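You operate a simulated robot arm through the tools that you are given. There is no shell and no other tool. Be economical: measure what you need, move in short steps, check, and stop when the job is done.

Carry out the task below with a simulated robot arm. There is one attempt and no reset: what you move stays moved.

TASK
Put one of the cream yarn cones from the top of the gauge table on top of the yellow change wheel.
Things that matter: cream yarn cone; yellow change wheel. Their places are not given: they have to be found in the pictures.

It is judged by the outcome, as a careful person would: the job done as asked, and still so three seconds after it is handed in. It fails if anything else is knocked over, pushed out of place, dropped, spilled or broken.

THE ROBOT
A 7-joint arm with a two-finger parallel gripper, fixed in place. Base frame: the origin is at the foot of the arm, x ahead of it, y to its left, z up; the work surface is at about z = 0. Lengths are in cm, angles in degrees, forces in N, time in s.
With the tool pointing down near the work surface it reaches from about 24 to 62 cm from the base axis. Its first joint turns from -66.0 to 66.0 degrees. Payload 2.6 kg.
Tool frame: the origin (TCP) lies between the finger pads and is the grasp point; the fingertips stand 3 cm ahead of it; z points along the fingers, y is the line along which they close. The gripper opens to 9.4 cm. The fingers are 2.8 cm wide and 1 cm thick; the gripper's body (5 by 9.6 cm) begins 5.5 cm behind the TCP.
Orientation is told as [roll, pitch, yaw] about the base's x, y, z axes, in that order, counted from this pose: with the fingers straight down and closing along the base's y, the tool's x points along the base's -x, its y along +y and its z along -z.

THE INTERFACE
- The arm moves only by the tool send_rows. Its argument "deltas" is one flat list of numbers, 7 for each row, row after row: the shift along the tool's x, y, z in mm, then the turn, a rotation vector about the tool's x, y, z in degrees, then the finger opening in mm, from 0 to 94. In form: [dx, dy, dz, wx, wy, wz, fingers, dx, dy, dz, wx, wy, wz, fingers, ...]. A call has 1 to 8 rows; each row is the pose to reach, as a shift and turn from the pose commanded when the call began, along the tool's axes at that moment. A row lasts 0.2 s, in which the tool goes at most 5 cm and 8.6 degrees; a call with a longer step from one row to the next is refused whole, and so is a gripper value outside its range. A pose out of reach is approached as far as the arm can. The call stops where the force on the tool passes 40 N (or 10 N more than at its start, if that is more) or the arm is blocked; 0.2 s more then pass. The fingers move at their own pace (about 7.2 cm/s each) and stop on an object; they squeeze with about 35 N. The grip force told is the motor's: it shows also when the fingers shut on nothing. Time passes only in rows, and 0.2 s behind the last, so rows that repeat a pose let the fingers close. It gives the time, the measured TCP pose, the force on the tool (base axes), the opening and the grip force at its end, in the units of the frame above (readings bear some noise), and new pictures: "show" is both (left out), scene, wrist or none.
- Cameras (640 x 400 px; columns grow to the right, rows downward): "scene" is fixed at [2.97, 42.27, 57.83]; the picture's right is [-0.84, -0.54, 0.00], its down [-0.24, 0.37, -0.90] and it looks along [0.49, -0.76, -0.44] (base axes); focal length 370 px, centre (320, 200). "wrist" rides on the gripper at [-3.7, 0, -5.8] in the tool frame; the picture's right is [0.00, -1.00, 0.00], its down [0.97, 0.00, -0.24] and it looks along [0.24, 0.00, 0.97] (tool axes); focal length 218 px, centre (320, 200).
- pixel_to_xyz(camera, pixels): for up to 12 pixels [column, row] of the newest picture of that camera ("zoom" is the newest enlarged one), the place [x, y, z] in the base frame of the surface seen there, good to about 0.2 cm. No time passes.
- inspect(camera, box): a new picture of the part [left, top, right, bottom] of that camera's present view, enlarged. No time passes.
- sign_off(): hands the job in; it is judged then, once.

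Work in short steps. Measure before you move; look again where a grasp or a placing could have gone wrong, and mend it. You have 60 turns and 100 pictures in all, the two below and enlarged ones among them. Open the gripper and draw the arm clear of the work before you hand the job in, unless the task says otherwise; then end with one line.

The tools are called after "Emit:" as a command line: name --argument value ..., lists and objects as JSON in quotes. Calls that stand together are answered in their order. send_rows: Moves the arm, as the interface text tells. Its arguments: {"type":"object","properties":{"deltas":{"type":"array","items":{"type":"number"}},"show":{"type":"string","enum":["both","scene","wrist","none"]}},"required":["deltas"]} The other tools are called the same way: pixel_to_xyz (camera, pixels) gives the place of the surface under pixels of a picture; inspect (camera, box) takes an enlarged picture of a part of a camera's view; sign_off () hands the job in.

At the start:

```text
time_s: 0.0
tcp_pos: [33.67, -13.17, 35.42]
tool_rot: [0.0, 0.0, 0.0]
wrist_force: [0.2, 0.4, -0.2]
gripper_width: 9.4
finger_force: 0.1
```

scene: 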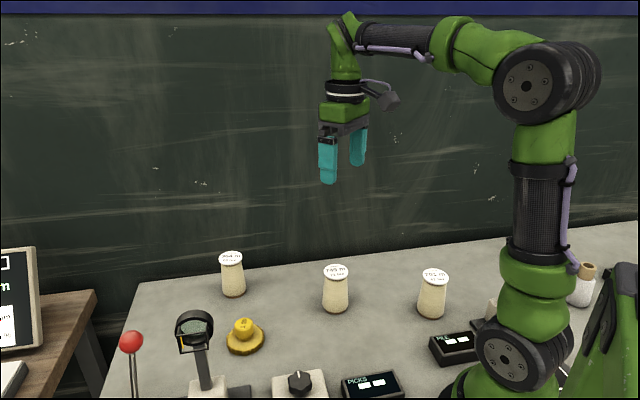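
wrist: 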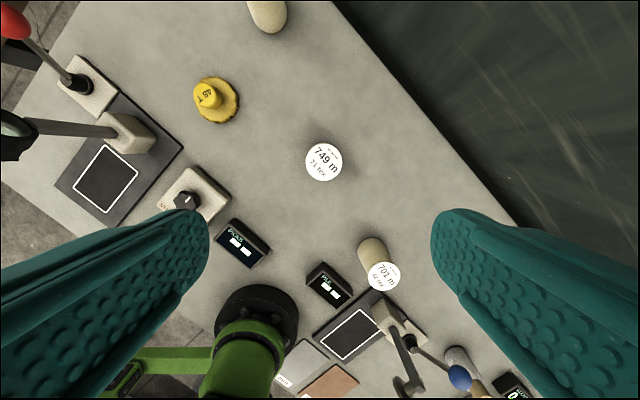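

The pictures show three cream cones (scene 232,275; 335,288; 433,293) and a yellow wheel (245,335). I enlarge them and measure.

Emit:
inspect --camera "scene" --box '[190, 230, 480, 400]'

Emit:
inspect --camera "wrist" --box '[170, 0, 420, 300]'

Emit:
pixel_to_xyz --camera "wrist" --pixels '[[323, 160], [323, 143], [323, 179], [306, 160], [341, 160], [208, 95], [230, 100], [300, 220], [215, 78], [237, 105], [384, 276], [212, 122]]'

Emit:
pixel_to_xyz --camera "scene" --pixels '[[335, 268], [335, 290], [335, 310], [323, 290], [347, 290], [231, 257], [232, 294], [433, 275], [245, 322], [245, 340], [258, 338], [245, 352]]'

```text
2.21 times, centred on (335, 315) of scene
```

zoom: 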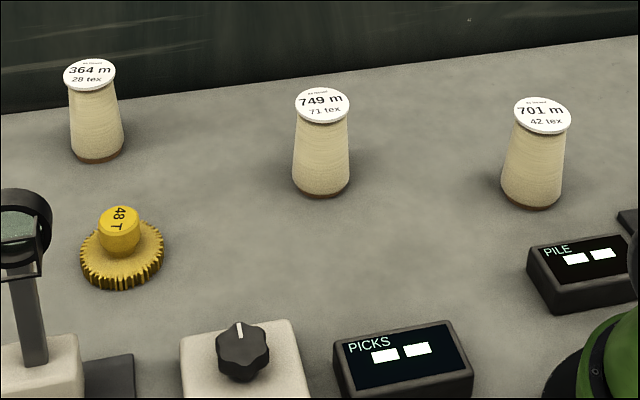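

```text
1.33 times, centred on (295, 150) of wrist
```

zoom: 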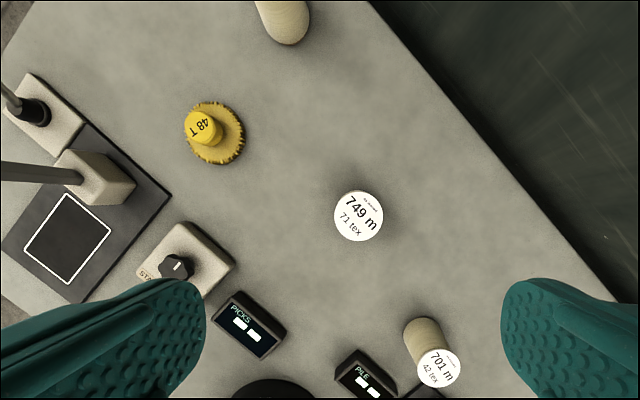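

```text
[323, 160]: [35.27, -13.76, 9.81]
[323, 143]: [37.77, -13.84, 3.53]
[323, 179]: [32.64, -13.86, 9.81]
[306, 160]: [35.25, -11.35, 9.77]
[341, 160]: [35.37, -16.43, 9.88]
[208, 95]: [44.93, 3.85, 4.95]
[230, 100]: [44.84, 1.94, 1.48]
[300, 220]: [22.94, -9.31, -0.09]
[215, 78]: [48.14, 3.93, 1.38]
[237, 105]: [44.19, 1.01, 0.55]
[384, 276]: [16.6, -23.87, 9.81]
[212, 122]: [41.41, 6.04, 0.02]
```

```text
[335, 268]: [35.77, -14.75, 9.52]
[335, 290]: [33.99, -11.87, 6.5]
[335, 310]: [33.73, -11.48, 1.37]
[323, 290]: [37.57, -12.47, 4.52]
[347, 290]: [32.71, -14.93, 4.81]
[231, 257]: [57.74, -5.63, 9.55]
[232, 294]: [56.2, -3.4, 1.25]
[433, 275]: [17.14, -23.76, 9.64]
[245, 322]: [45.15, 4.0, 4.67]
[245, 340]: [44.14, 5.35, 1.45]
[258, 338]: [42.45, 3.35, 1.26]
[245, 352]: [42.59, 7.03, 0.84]
```

The middle cone (749 m) has its top at z≈9.8 and its axis near (34.95, -13.85). The wheel's hub top is at z≈4.9, near (45, 4). I move over the cone at a safe height and measure the magnifier beside the wheel.

Emit:
send_rows --deltas '[-6, -3, 45, 0, 0, 0, 94, -13, -7, 90, 0, 0, 0, 94, -13, -7, 135, 0, 0, 0, 94, -13, -7, 160, 0, 0, 0, 94, -13, -7, 160, 0, 0, 0, 94]'

Emit:
pixel_to_xyz --camera "scene" --pixels '[[194, 312], [178, 330], [212, 330], [203, 370], [131, 340], [208, 390], [240, 317], [251, 320], [237, 323], [253, 328], [300, 378]]'

```text
time_s: 1.2
tcp_pos: [34.91, -14.01, 19.51]
tool_rot: [-0.1, 0.0, 0.0]
wrist_force: [0.1, -0.6, -0.2]
gripper_width: 9.43
finger_force: 0.1
```

scene: 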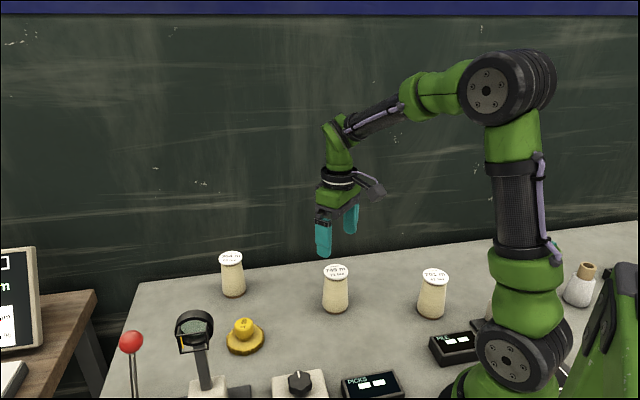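
wrist: 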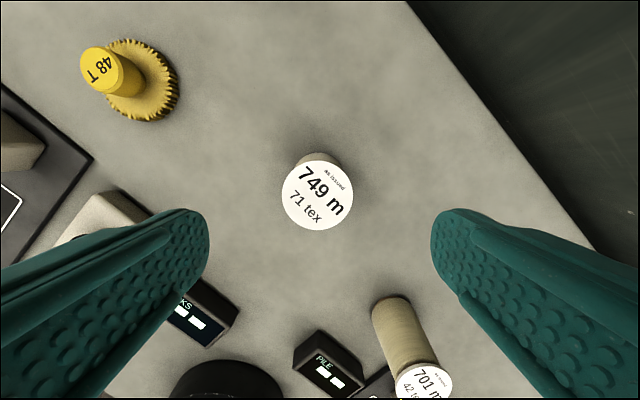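

```text
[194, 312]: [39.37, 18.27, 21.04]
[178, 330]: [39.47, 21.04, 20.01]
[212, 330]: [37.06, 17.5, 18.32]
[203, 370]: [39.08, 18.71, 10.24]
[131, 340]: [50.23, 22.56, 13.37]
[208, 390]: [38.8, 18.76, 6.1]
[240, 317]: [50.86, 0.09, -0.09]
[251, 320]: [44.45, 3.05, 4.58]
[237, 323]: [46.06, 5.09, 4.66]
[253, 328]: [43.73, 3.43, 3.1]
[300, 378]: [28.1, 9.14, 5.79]
```

The magnifier stands at about (39, 18), 14 cm clear of the wheel. I refine the disc and hub edges in the wrist picture.

Emit:
pixel_to_xyz --camera "wrist" --pixels '[[283, 196], [352, 196], [318, 163], [318, 228], [318, 196], [82, 75], [122, 68], [100, 50], [105, 93], [101, 71], [177, 80], [130, 118]]'

Emit:
inspect --camera "wrist" --box '[60, 20, 220, 140]'

```text
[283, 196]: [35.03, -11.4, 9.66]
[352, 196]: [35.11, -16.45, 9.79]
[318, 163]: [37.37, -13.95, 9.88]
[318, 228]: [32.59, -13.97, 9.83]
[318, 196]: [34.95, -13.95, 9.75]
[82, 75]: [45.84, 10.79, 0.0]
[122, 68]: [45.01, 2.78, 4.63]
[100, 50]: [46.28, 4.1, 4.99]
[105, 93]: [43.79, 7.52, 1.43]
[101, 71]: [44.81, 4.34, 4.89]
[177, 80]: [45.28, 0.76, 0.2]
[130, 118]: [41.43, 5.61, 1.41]
```

```text
3.33 times, centred on (140, 80) of wrist
```

zoom: 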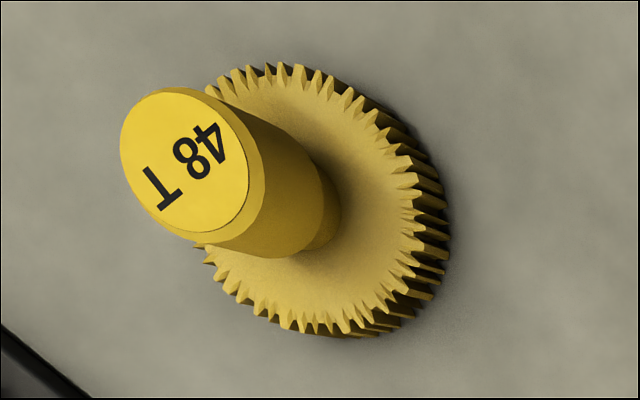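

The cone axis is (35.0, -13.95), right under the tool. I descend to z≈6.2 with the fingers open.

Emit:
send_rows --deltas '[-1, 0, 40, 0, 0, 0, 94, -1, 0, 80, 0, 0, 0, 94, -1, 0, 110, 0, 0, 0, 94, -1, 0, 133, 0, 0, 0, 94, -1, 0, 133, 0, 0, 0, 94]'

```text
time_s: 2.4
tcp_pos: [35.06, -13.9, 6.17]
tool_rot: [0.1, 0.0, 0.0]
wrist_force: [0.4, 0.2, 0.1]
gripper_width: 9.4
finger_force: 0.1
```

scene: 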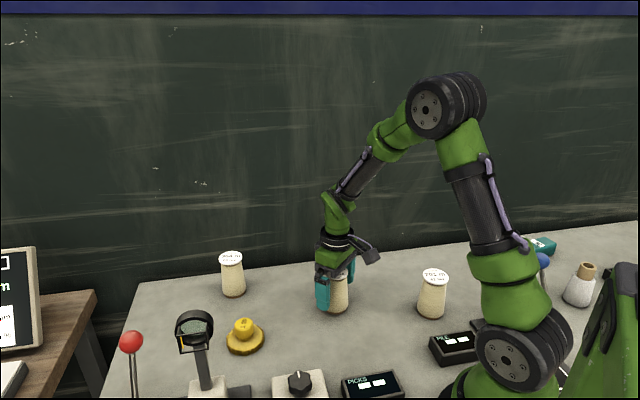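
wrist: 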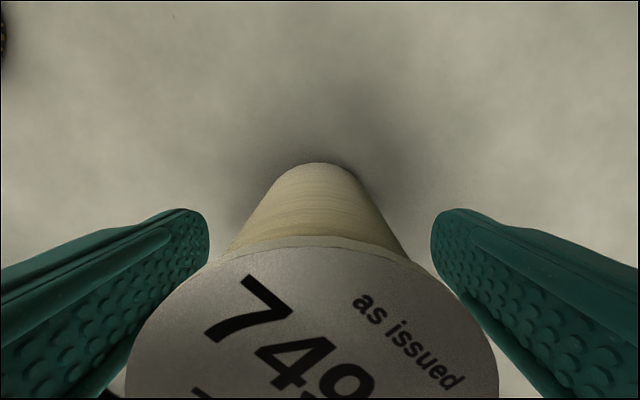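

The cone sits centred between the fingers. I close on it, letting the fingers settle.

Emit:
send_rows --deltas '[0, 0, 0, 0, 0, 0, 60, 0, 0, 0, 0, 0, 0, 40, 0, 0, 0, 0, 0, 0, 30, 0, 0, 0, 0, 0, 0, 30, 0, 0, 0, 0, 0, 0, 30]'

```text
time_s: 3.6
tcp_pos: [35.01, -13.83, 6.26]
tool_rot: [-0.1, 0.0, 0.1]
wrist_force: [-0.2, -0.8, -0.1]
gripper_width: 5.52
finger_force: 35.0
```

scene: 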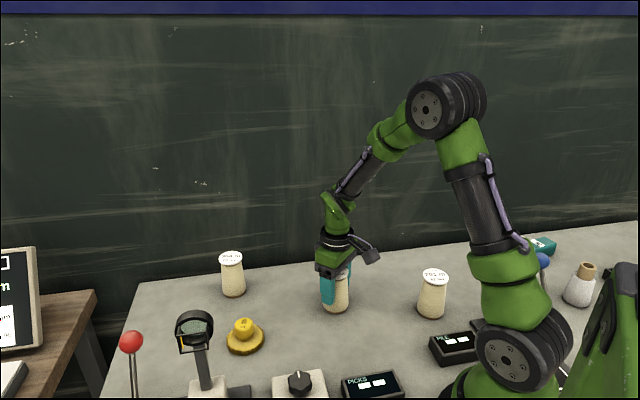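
wrist: 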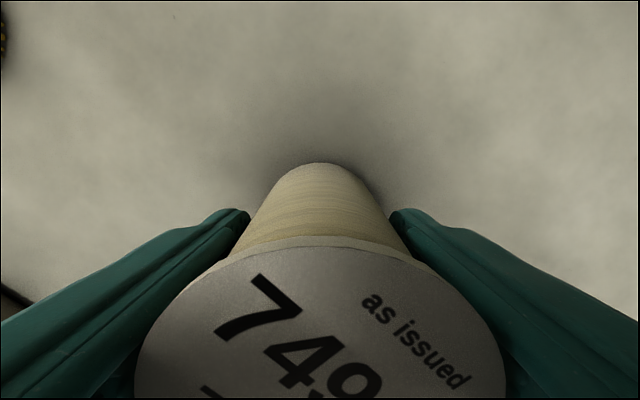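

The cone is gripped at 5.5 cm and 35 N. I lift it 12 cm straight up.

Emit:
send_rows --deltas '[0, 0, -15, 0, 0, 0, 30, 0, 0, -45, 0, 0, 0, 30, 0, 0, -80, 0, 0, 0, 30, 0, 0, -105, 0, 0, 0, 30, 0, 0, -120, 0, 0, 0, 30, 0, 0, -120, 0, 0, 0, 30]'

```text
time_s: 5.0
tcp_pos: [35.15, -13.95, 18.2]
tool_rot: [0.0, 0.0, -0.1]
wrist_force: [-0.9, -0.7, 0.4]
gripper_width: 3.02
finger_force: 0.1
```

scene: 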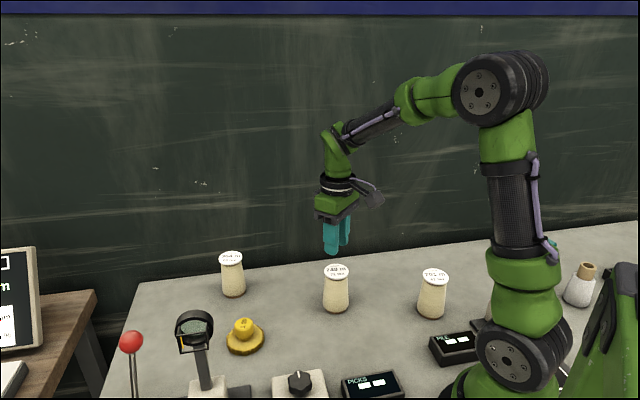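
wrist: 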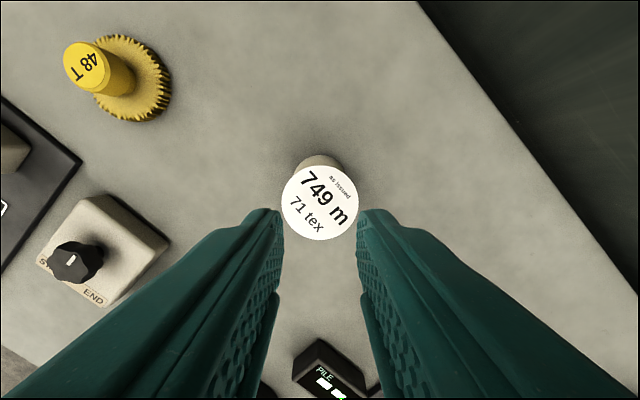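

The fingers slid up off the tapered body; the cone still stands where it was, upright. I look closely at its profile before choosing another grip.

Emit:
inspect --camera "scene" --box '[303, 255, 367, 320]'

Emit:
inspect --camera "wrist" --box '[250, 130, 390, 260]'

Emit:
pixel_to_xyz --camera "wrist" --pixels '[[283, 203], [356, 203], [319, 168], [319, 238], [320, 203]]'

```text
6.15 times, centred on (335, 288) of scene
```

zoom: 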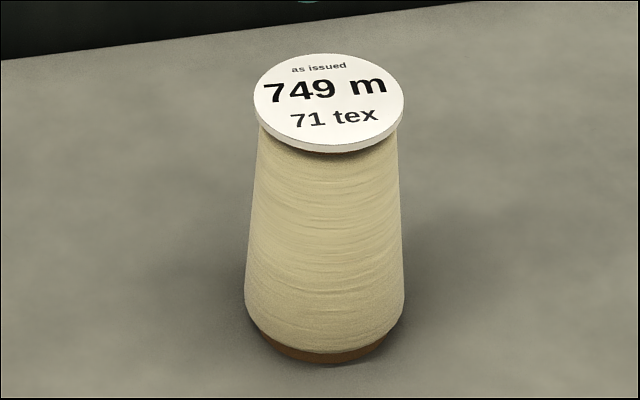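

```text
3.08 times, centred on (320, 195) of wrist
```

zoom: 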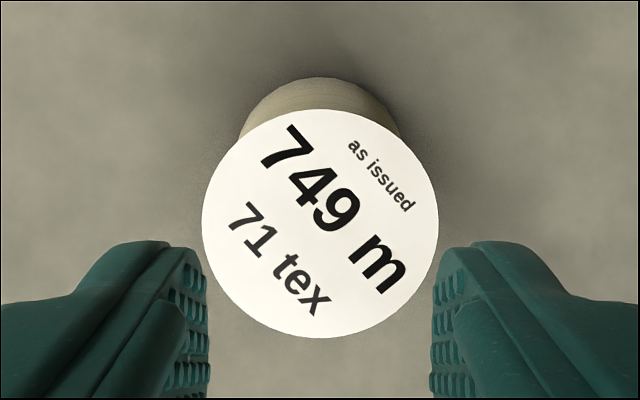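

```text
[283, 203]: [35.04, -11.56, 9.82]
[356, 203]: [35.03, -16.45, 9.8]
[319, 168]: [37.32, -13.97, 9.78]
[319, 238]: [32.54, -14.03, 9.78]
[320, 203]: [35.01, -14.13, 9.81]
```

The cone tapers about 3° per side, so parallel pads low on it touch only the wide part and slide up. The white top flange (~5.1 cm, straight rim) is wider than the body just below it, so I open and descend to TCP z≈9.5 to hold the flange and upper body instead.

Emit:
send_rows --deltas '[0, 0, 0, 0, 0, 0, 94, 0, 0, 0, 0, 0, 0, 94, 0, 0, 0, 0, 0, 0, 94, 0, 0, 30, 0, 0, 0, 94, 0, 0, 60, 0, 0, 0, 94, 0, 0, 87, 0, 0, 0, 94, 0, 0, 87, 0, 0, 0, 94]' --show "none"

Emit:
send_rows --deltas '[0, 0, 0, 0, 0, 0, 60, 0, 0, 0, 0, 0, 0, 40, 0, 0, 0, 0, 0, 0, 20, 0, 0, 0, 0, 0, 0, 20, 0, 0, 0, 0, 0, 0, 20, 0, 0, 0, 0, 0, 0, 20]'

```text
time_s: 6.6
tcp_pos: [35.08, -13.8, 9.43]
tool_rot: [0.0, -0.1, 0.1]
wrist_force: [-1.1, 0.1, -0.7]
gripper_width: 9.39
finger_force: 0.0
```

```text
time_s: 8.0
tcp_pos: [35.05, -13.98, 9.54]
tool_rot: [0.0, -0.1, 0.0]
wrist_force: [-0.3, 0.0, 0.2]
gripper_width: 5.16
finger_force: 34.7
```

scene: 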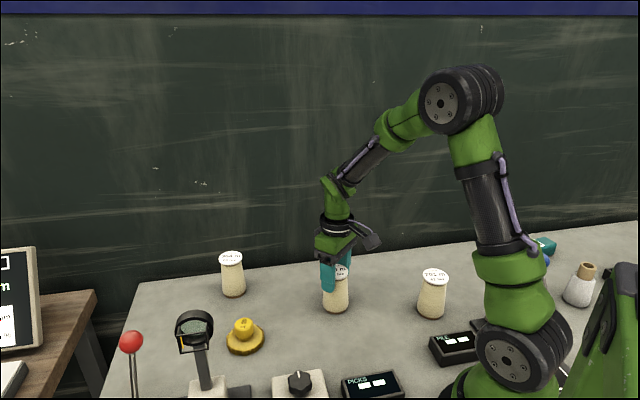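
wrist: 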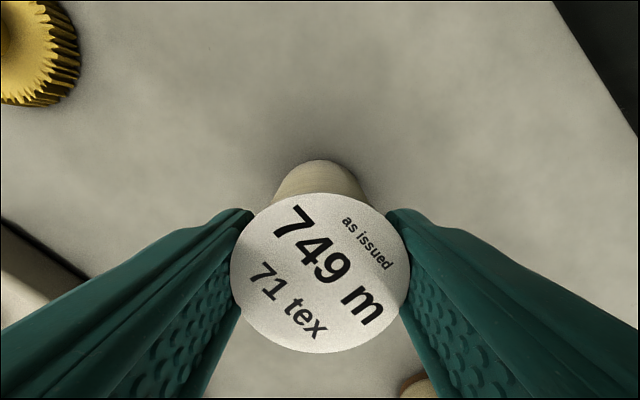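

The fingers hold at 5.16 cm, the flange's width. I test with a slow 6 mm lift.

Emit:
send_rows --deltas '[0, 0, -1, 0, 0, 0, 20, 0, 0, -2, 0, 0, 0, 20, 0, 0, -3, 0, 0, 0, 20, 0, 0, -4, 0, 0, 0, 20, 0, 0, -5, 0, 0, 0, 20, 0, 0, -6, 0, 0, 0, 20, 0, 0, -6, 0, 0, 0, 20, 0, 0, -6, 0, 0, 0, 20]' --show "wrist"

Emit:
pixel_to_xyz --camera "wrist" --pixels '[[310, 250], [320, 280], [300, 300]]'

```text
time_s: 9.8
tcp_pos: [34.94, -13.81, 10.13]
tool_rot: [0.1, 0.0, 0.0]
wrist_force: [-0.8, -0.8, -1.6]
gripper_width: 5.21
finger_force: 35.1
```

wrist: 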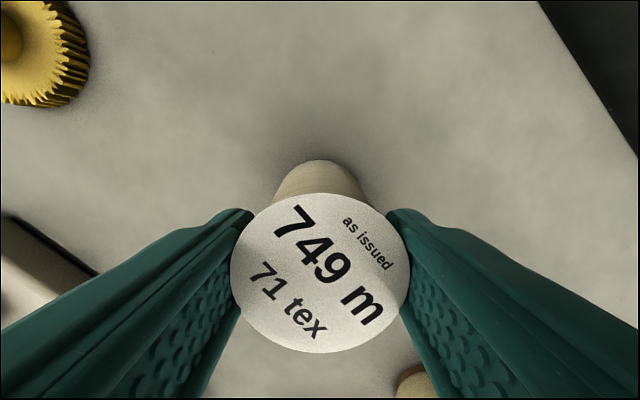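

```text
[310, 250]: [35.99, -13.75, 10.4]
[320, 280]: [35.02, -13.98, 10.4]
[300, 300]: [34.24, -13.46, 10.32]
```

The disc rose with the tool (9.8→10.4) and kept its place in the wrist view, so the grip holds. I lift on gently.

Emit:
send_rows --deltas '[0, 0, -4, 0, 0, 0, 20, 0, 0, -11, 0, 0, 0, 20, 0, 0, -20, 0, 0, 0, 20, 0, 0, -30, 0, 0, 0, 20, 0, 0, -40, 0, 0, 0, 20, 0, 0, -50, 0, 0, 0, 20, 0, 0, -57, 0, 0, 0, 20, 0, 0, -60, 0, 0, 0, 20]'

Emit:
pixel_to_xyz --camera "wrist" --pixels '[[320, 280]]'

```text
time_s: 11.6
tcp_pos: [35.13, -13.9, 16.07]
tool_rot: [0.0, 0.0, 0.1]
wrist_force: [-0.8, -0.5, -1.5]
gripper_width: 5.17
finger_force: 35.0
```

scene: 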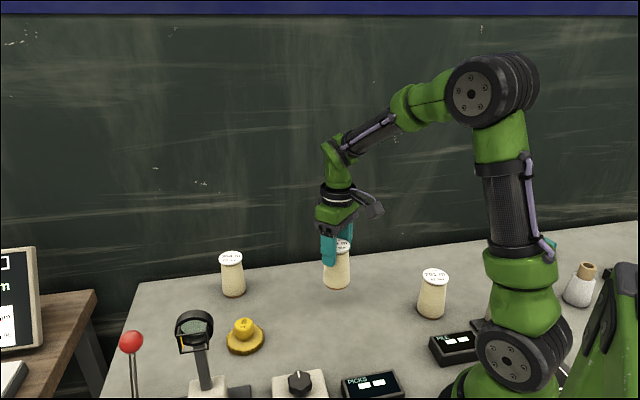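
wrist: 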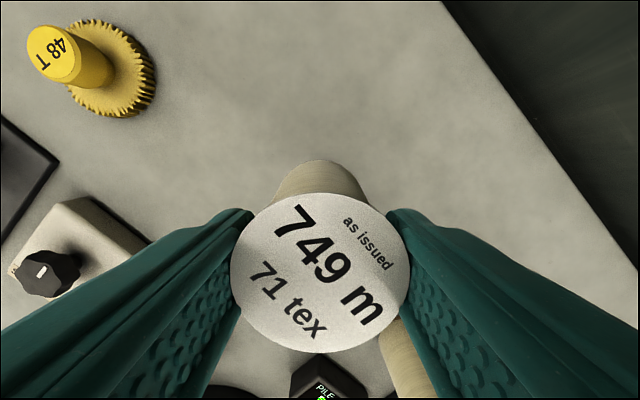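

```text
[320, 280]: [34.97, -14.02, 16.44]
```

The cone hangs steady, its bottom at about 6.6. I measure the hub top accurately in an enlarged wrist view.

Emit:
inspect --camera "wrist" --box '[16, 10, 166, 130]'

Emit:
inspect --camera "scene" --box '[215, 305, 275, 360]'

```text
3.33 times, centred on (91, 70) of wrist
```

zoom: 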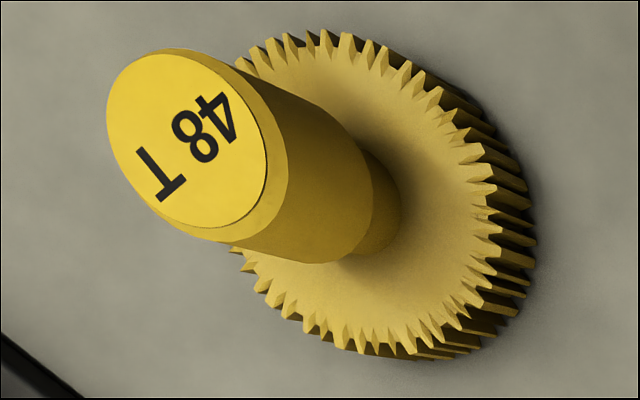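

```text
7.27 times, centred on (245, 332) of scene
```

zoom: 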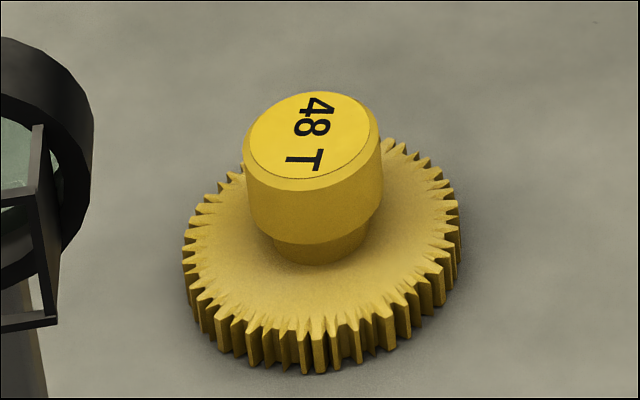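

Emit:
pixel_to_xyz --camera "zoom" --pixels '[[309, 136], [252, 136], [366, 136], [309, 98], [309, 172], [318, 328], [320, 150]]'

Emit:
pixel_to_xyz --camera "wrist" --pixels '[[54, 53], [31, 53], [75, 53], [54, 32], [54, 72], [34, 35], [73, 71]]'

```text
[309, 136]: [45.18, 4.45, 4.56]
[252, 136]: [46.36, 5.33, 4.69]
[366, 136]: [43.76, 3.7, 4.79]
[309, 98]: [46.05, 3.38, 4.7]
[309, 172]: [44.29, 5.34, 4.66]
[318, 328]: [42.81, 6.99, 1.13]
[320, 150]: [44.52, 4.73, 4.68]
```

```text
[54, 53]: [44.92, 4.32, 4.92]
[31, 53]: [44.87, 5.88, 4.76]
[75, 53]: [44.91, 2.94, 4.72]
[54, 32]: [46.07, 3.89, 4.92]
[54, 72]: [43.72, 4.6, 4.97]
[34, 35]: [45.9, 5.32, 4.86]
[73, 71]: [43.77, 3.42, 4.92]
```

The hub top centre is about (45.0, 4.4), z≈4.8, and the cone axis is at (35.0, -14.0). I raise slightly and carry the cone gently halfway and on, stopping just above the hub.

Emit:
send_rows --deltas '[0, 0, -7, 0, 0, 0, 20, -3, 6, -13, 0, 0, 0, 20, -10, 18, -15, 0, 0, 0, 20, -20, 37, -15, 0, 0, 0, 20, -32, 59, -15, 0, 0, 0, 20, -43, 79, -15, 0, 0, 0, 20, -50, 92, -15, 0, 0, 0, 20, -52, 95, -15, 0, 0, 0, 20]' --show "none"

Emit:
send_rows --deltas '[-3, 6, 0, 0, 0, 0, 20, -10, 18, 0, 0, 0, 0, 20, -20, 36, 0, 0, 0, 0, 20, -31, 57, 0, 0, 0, 0, 20, -40, 74, 0, 0, 0, 0, 20, -46, 85, 0, 0, 0, 0, 20, -48, 88, 0, 0, 0, 0, 20, -48, 88, 0, 0, 0, 0, 20]'

Emit:
pixel_to_xyz --camera "wrist" --pixels '[[320, 273], [238, 273], [402, 273], [320, 200], [320, 345]]'

Emit:
inspect --camera "scene" --box '[180, 220, 320, 370]'

```text
time_s: 13.4
tcp_pos: [40.16, -4.27, 17.53]
tool_rot: [0.1, 0.1, 0.0]
wrist_force: [0.7, 0.5, -0.8]
gripper_width: 5.13
finger_force: 35.2
```

```text
time_s: 15.2
tcp_pos: [45.07, 4.41, 17.51]
tool_rot: [0.0, 0.0, 0.1]
wrist_force: [0.5, 0.7, -0.8]
gripper_width: 5.11
finger_force: 34.8
```

scene: 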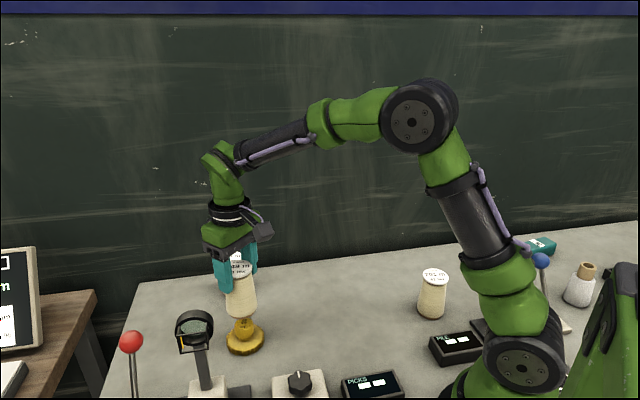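
wrist: 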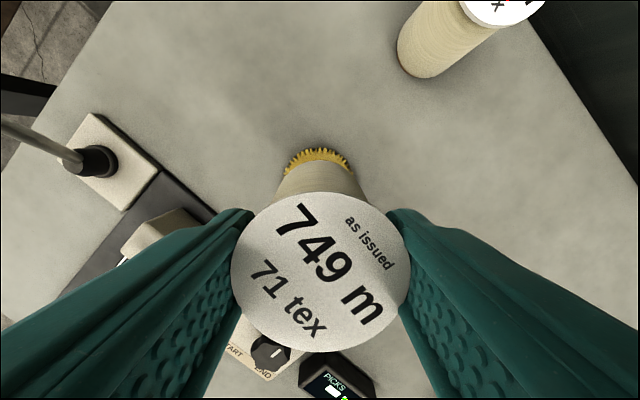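

```text
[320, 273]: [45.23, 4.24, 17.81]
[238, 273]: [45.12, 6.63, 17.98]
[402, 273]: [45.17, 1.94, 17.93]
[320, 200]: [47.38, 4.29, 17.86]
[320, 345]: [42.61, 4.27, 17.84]
```

```text
2.67 times, centred on (250, 295) of scene
```

zoom: 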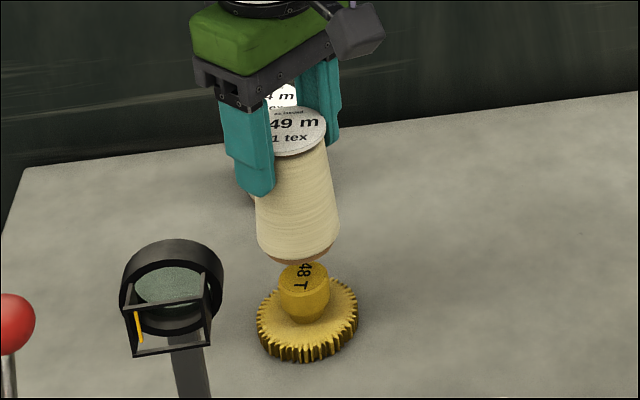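

The cone's axis (45.0, 4.28) is over the hub, its bottom at about 8.0. I shift 1 mm in y and lower gently 29 mm, then look.

Emit:
send_rows --deltas '[0, 1, 3, 0, 0, 0, 20, 0, 1, 9, 0, 0, 0, 20, 0, 1, 16, 0, 0, 0, 20, 0, 1, 22, 0, 0, 0, 20, 0, 1, 26, 0, 0, 0, 20, 0, 1, 28, 0, 0, 0, 20, 0, 1, 29, 0, 0, 0, 20, 0, 1, 29, 0, 0, 0, 20]' --show "wrist"

Emit:
inspect --camera "scene" --box '[200, 260, 290, 365]'

Emit:
pixel_to_xyz --camera "wrist" --pixels '[[320, 273]]'

```text
time_s: 17.0
tcp_pos: [45.0, 4.55, 14.74]
tool_rot: [0.0, 0.1, 0.0]
wrist_force: [1.2, 0.0, -0.7]
gripper_width: 5.1
finger_force: 34.7
```

wrist: 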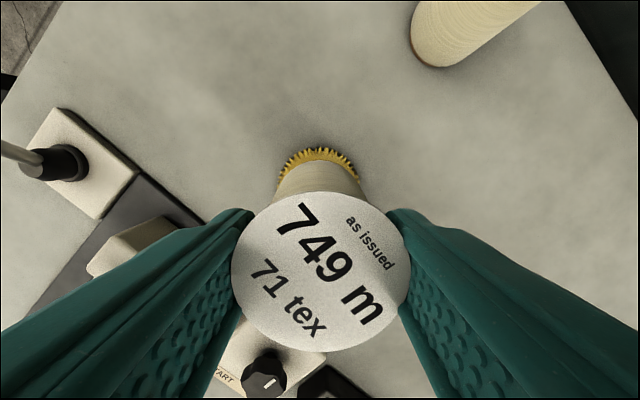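

```text
3.81 times, centred on (245, 312) of scene
```

zoom: 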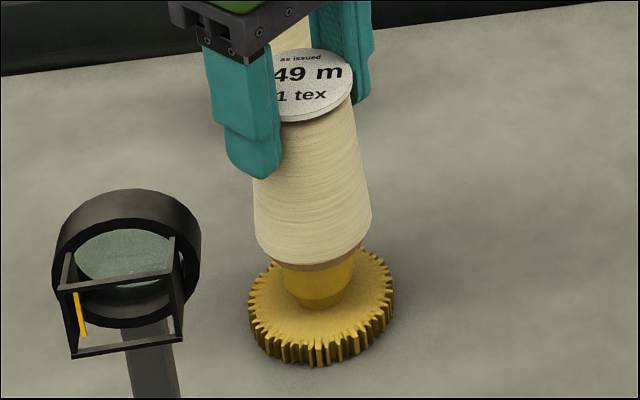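

```text
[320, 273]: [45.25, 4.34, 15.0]
```

The cone is centred over the hub with a small gap of about 3 mm. I lower in slow 0.5–1 mm steps and watch the force.

Emit:
send_rows --deltas '[0, 0, 0.7, 0, 0, 0, 20, 0, 0, 1.4, 0, 0, 0, 20, 0, 0, 2, 0, 0, 0, 20, 0, 0, 2, 0, 0, 0, 20]' --show "none"

Emit:
send_rows --deltas '[0, 0, 0.5, 0, 0, 0, 20, 0, 0, 1, 0, 0, 0, 20, 0, 0, 1, 0, 0, 0, 20]' --show "none"

Emit:
send_rows --deltas '[0, 0, 0.5, 0, 0, 0, 20, 0, 0, 1, 0, 0, 0, 20, 0, 0, 1, 0, 0, 0, 20]' --show "wrist"

Emit:
inspect --camera "scene" --box '[210, 290, 280, 365]'

```text
time_s: 18.0
tcp_pos: [45.07, 4.51, 14.43]
tool_rot: [0.0, 0.1, 0.0]
wrist_force: [-0.3, -0.8, -1.3]
gripper_width: 5.13
finger_force: 34.6
```

```text
time_s: 18.8
tcp_pos: [44.94, 4.43, 14.4]
tool_rot: [0.0, 0.0, 0.0]
wrist_force: [-0.3, -1.1, -0.8]
gripper_width: 5.1
finger_force: 35.3
```

```text
time_s: 19.6
tcp_pos: [44.99, 4.33, 14.26]
tool_rot: [0.0, 0.0, -0.1]
wrist_force: [-3.8, -0.4, 6.8]
gripper_width: 5.09
finger_force: 34.6
```

wrist: 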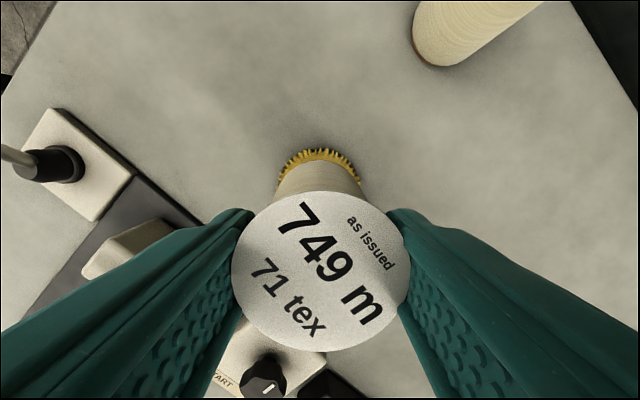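

```text
5.33 times, centred on (245, 328) of scene
```

zoom: 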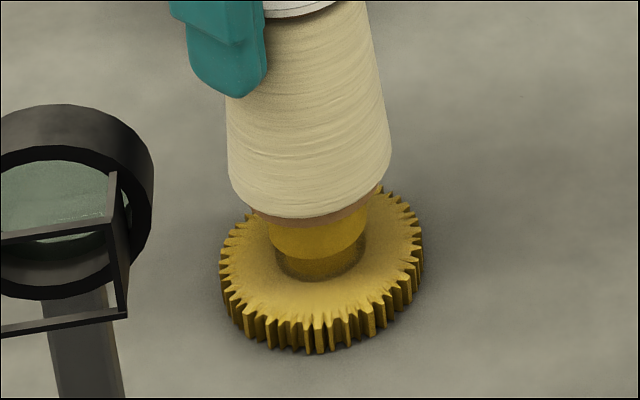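

Contact: the force turned from -1 to +6.8 N and the cone sits on the hub. I ease 0.5 mm up to relieve the push, then open the fingers gradually.

Emit:
send_rows --deltas '[0, 0, -0.4, 0, 0, 0, 20, 0, 0, -0.5, 0, 0, 0, 20]' --show "none"

Emit:
send_rows --deltas '[0, 0, 0, 0, 0, 0, 53, 0, 0, 0, 0, 0, 0, 57, 0, 0, 0, 0, 0, 0, 65, 0, 0, 0, 0, 0, 0, 78, 0, 0, 0, 0, 0, 0, 94, 0, 0, 0, 0, 0, 0, 94]'

Emit:
inspect --camera "scene" --box '[200, 255, 290, 365]'

```text
time_s: 20.2
tcp_pos: [45.13, 4.46, 14.33]
tool_rot: [-0.1, 0.0, -0.1]
wrist_force: [1.3, -1.1, 0.1]
gripper_width: 5.11
finger_force: 35.1
```

```text
time_s: 21.6
tcp_pos: [45.07, 4.45, 14.31]
tool_rot: [-0.1, 0.0, 0.0]
wrist_force: [0.7, 0.0, 0.3]
gripper_width: 9.4
finger_force: 0.1
```

scene: 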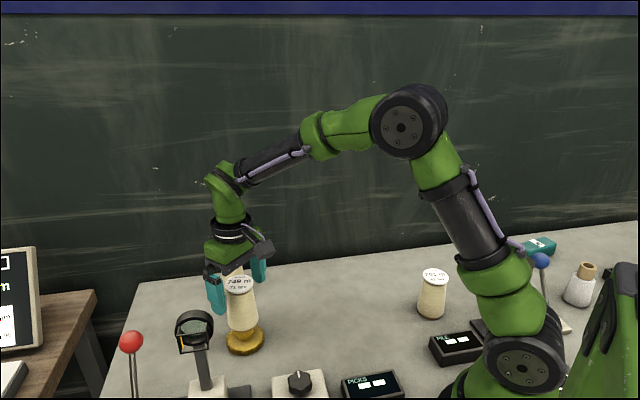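
wrist: 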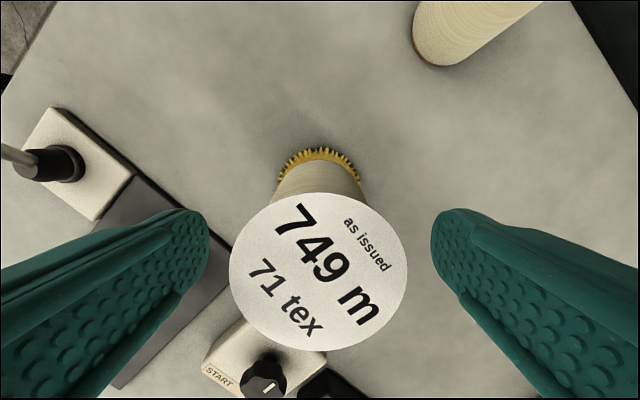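

```text
3.64 times, centred on (245, 310) of scene
```

zoom: 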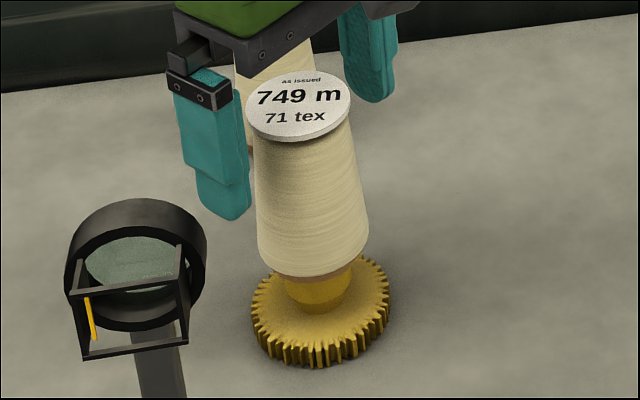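

The cone stands on the hub on its own. I rise straight up, clear of it.

Emit:
send_rows --deltas '[0, 0, -10, 0, 0, 0, 94, 0, 0, -30, 0, 0, 0, 94, 0, 0, -60, 0, 0, 0, 94, 0, 0, -95, 0, 0, 0, 94, 0, 0, -125, 0, 0, 0, 94, 0, 0, -140, 0, 0, 0, 94, 0, 0, -140, 0, 0, 0, 94, 0, 0, -140, 0, 0, 0, 94]'

Emit:
pixel_to_xyz --camera "scene" --pixels '[[239, 285], [228, 285], [250, 285]]'

Emit:
inspect --camera "scene" --box '[180, 240, 320, 370]'

```text
time_s: 23.4
tcp_pos: [45.04, 4.48, 28.33]
tool_rot: [0.0, 0.1, 0.1]
wrist_force: [0.1, 0.4, 0.8]
gripper_width: 9.4
finger_force: 0.0
```

scene: 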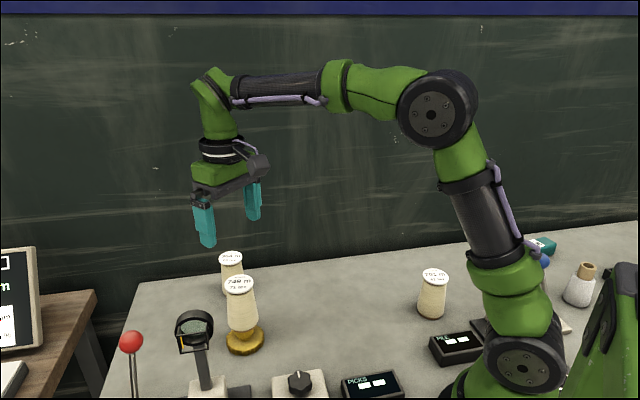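
wrist: 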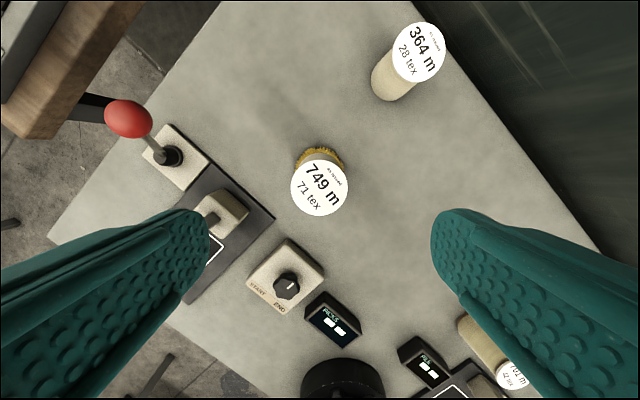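

```text
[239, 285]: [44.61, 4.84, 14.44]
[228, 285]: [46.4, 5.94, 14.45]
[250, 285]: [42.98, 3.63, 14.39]
```

```text
3.08 times, centred on (250, 305) of scene
```

zoom: 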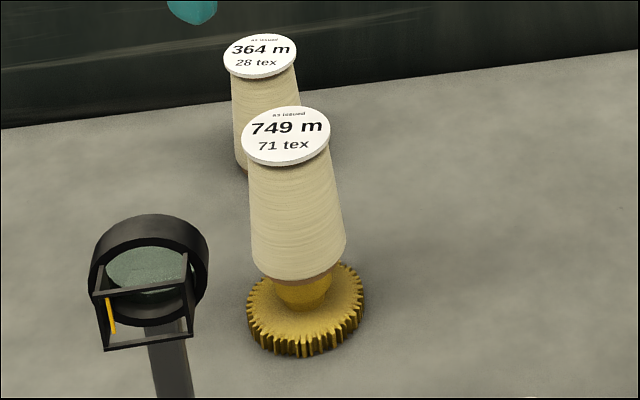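

The cone stands level on the wheel's hub (top at z≈14.4), the arm is clear and the other objects are undisturbed. I hand it in.

Emit:
sign_off

```text
The job is handed in.
```

The 749 m cream yarn cone is standing upright on the hub of the yellow change wheel. The first grip slid off the cone without moving it, so I lifted it by its top flange instead. Nothing else was disturbed, and the gripper is open and clear.
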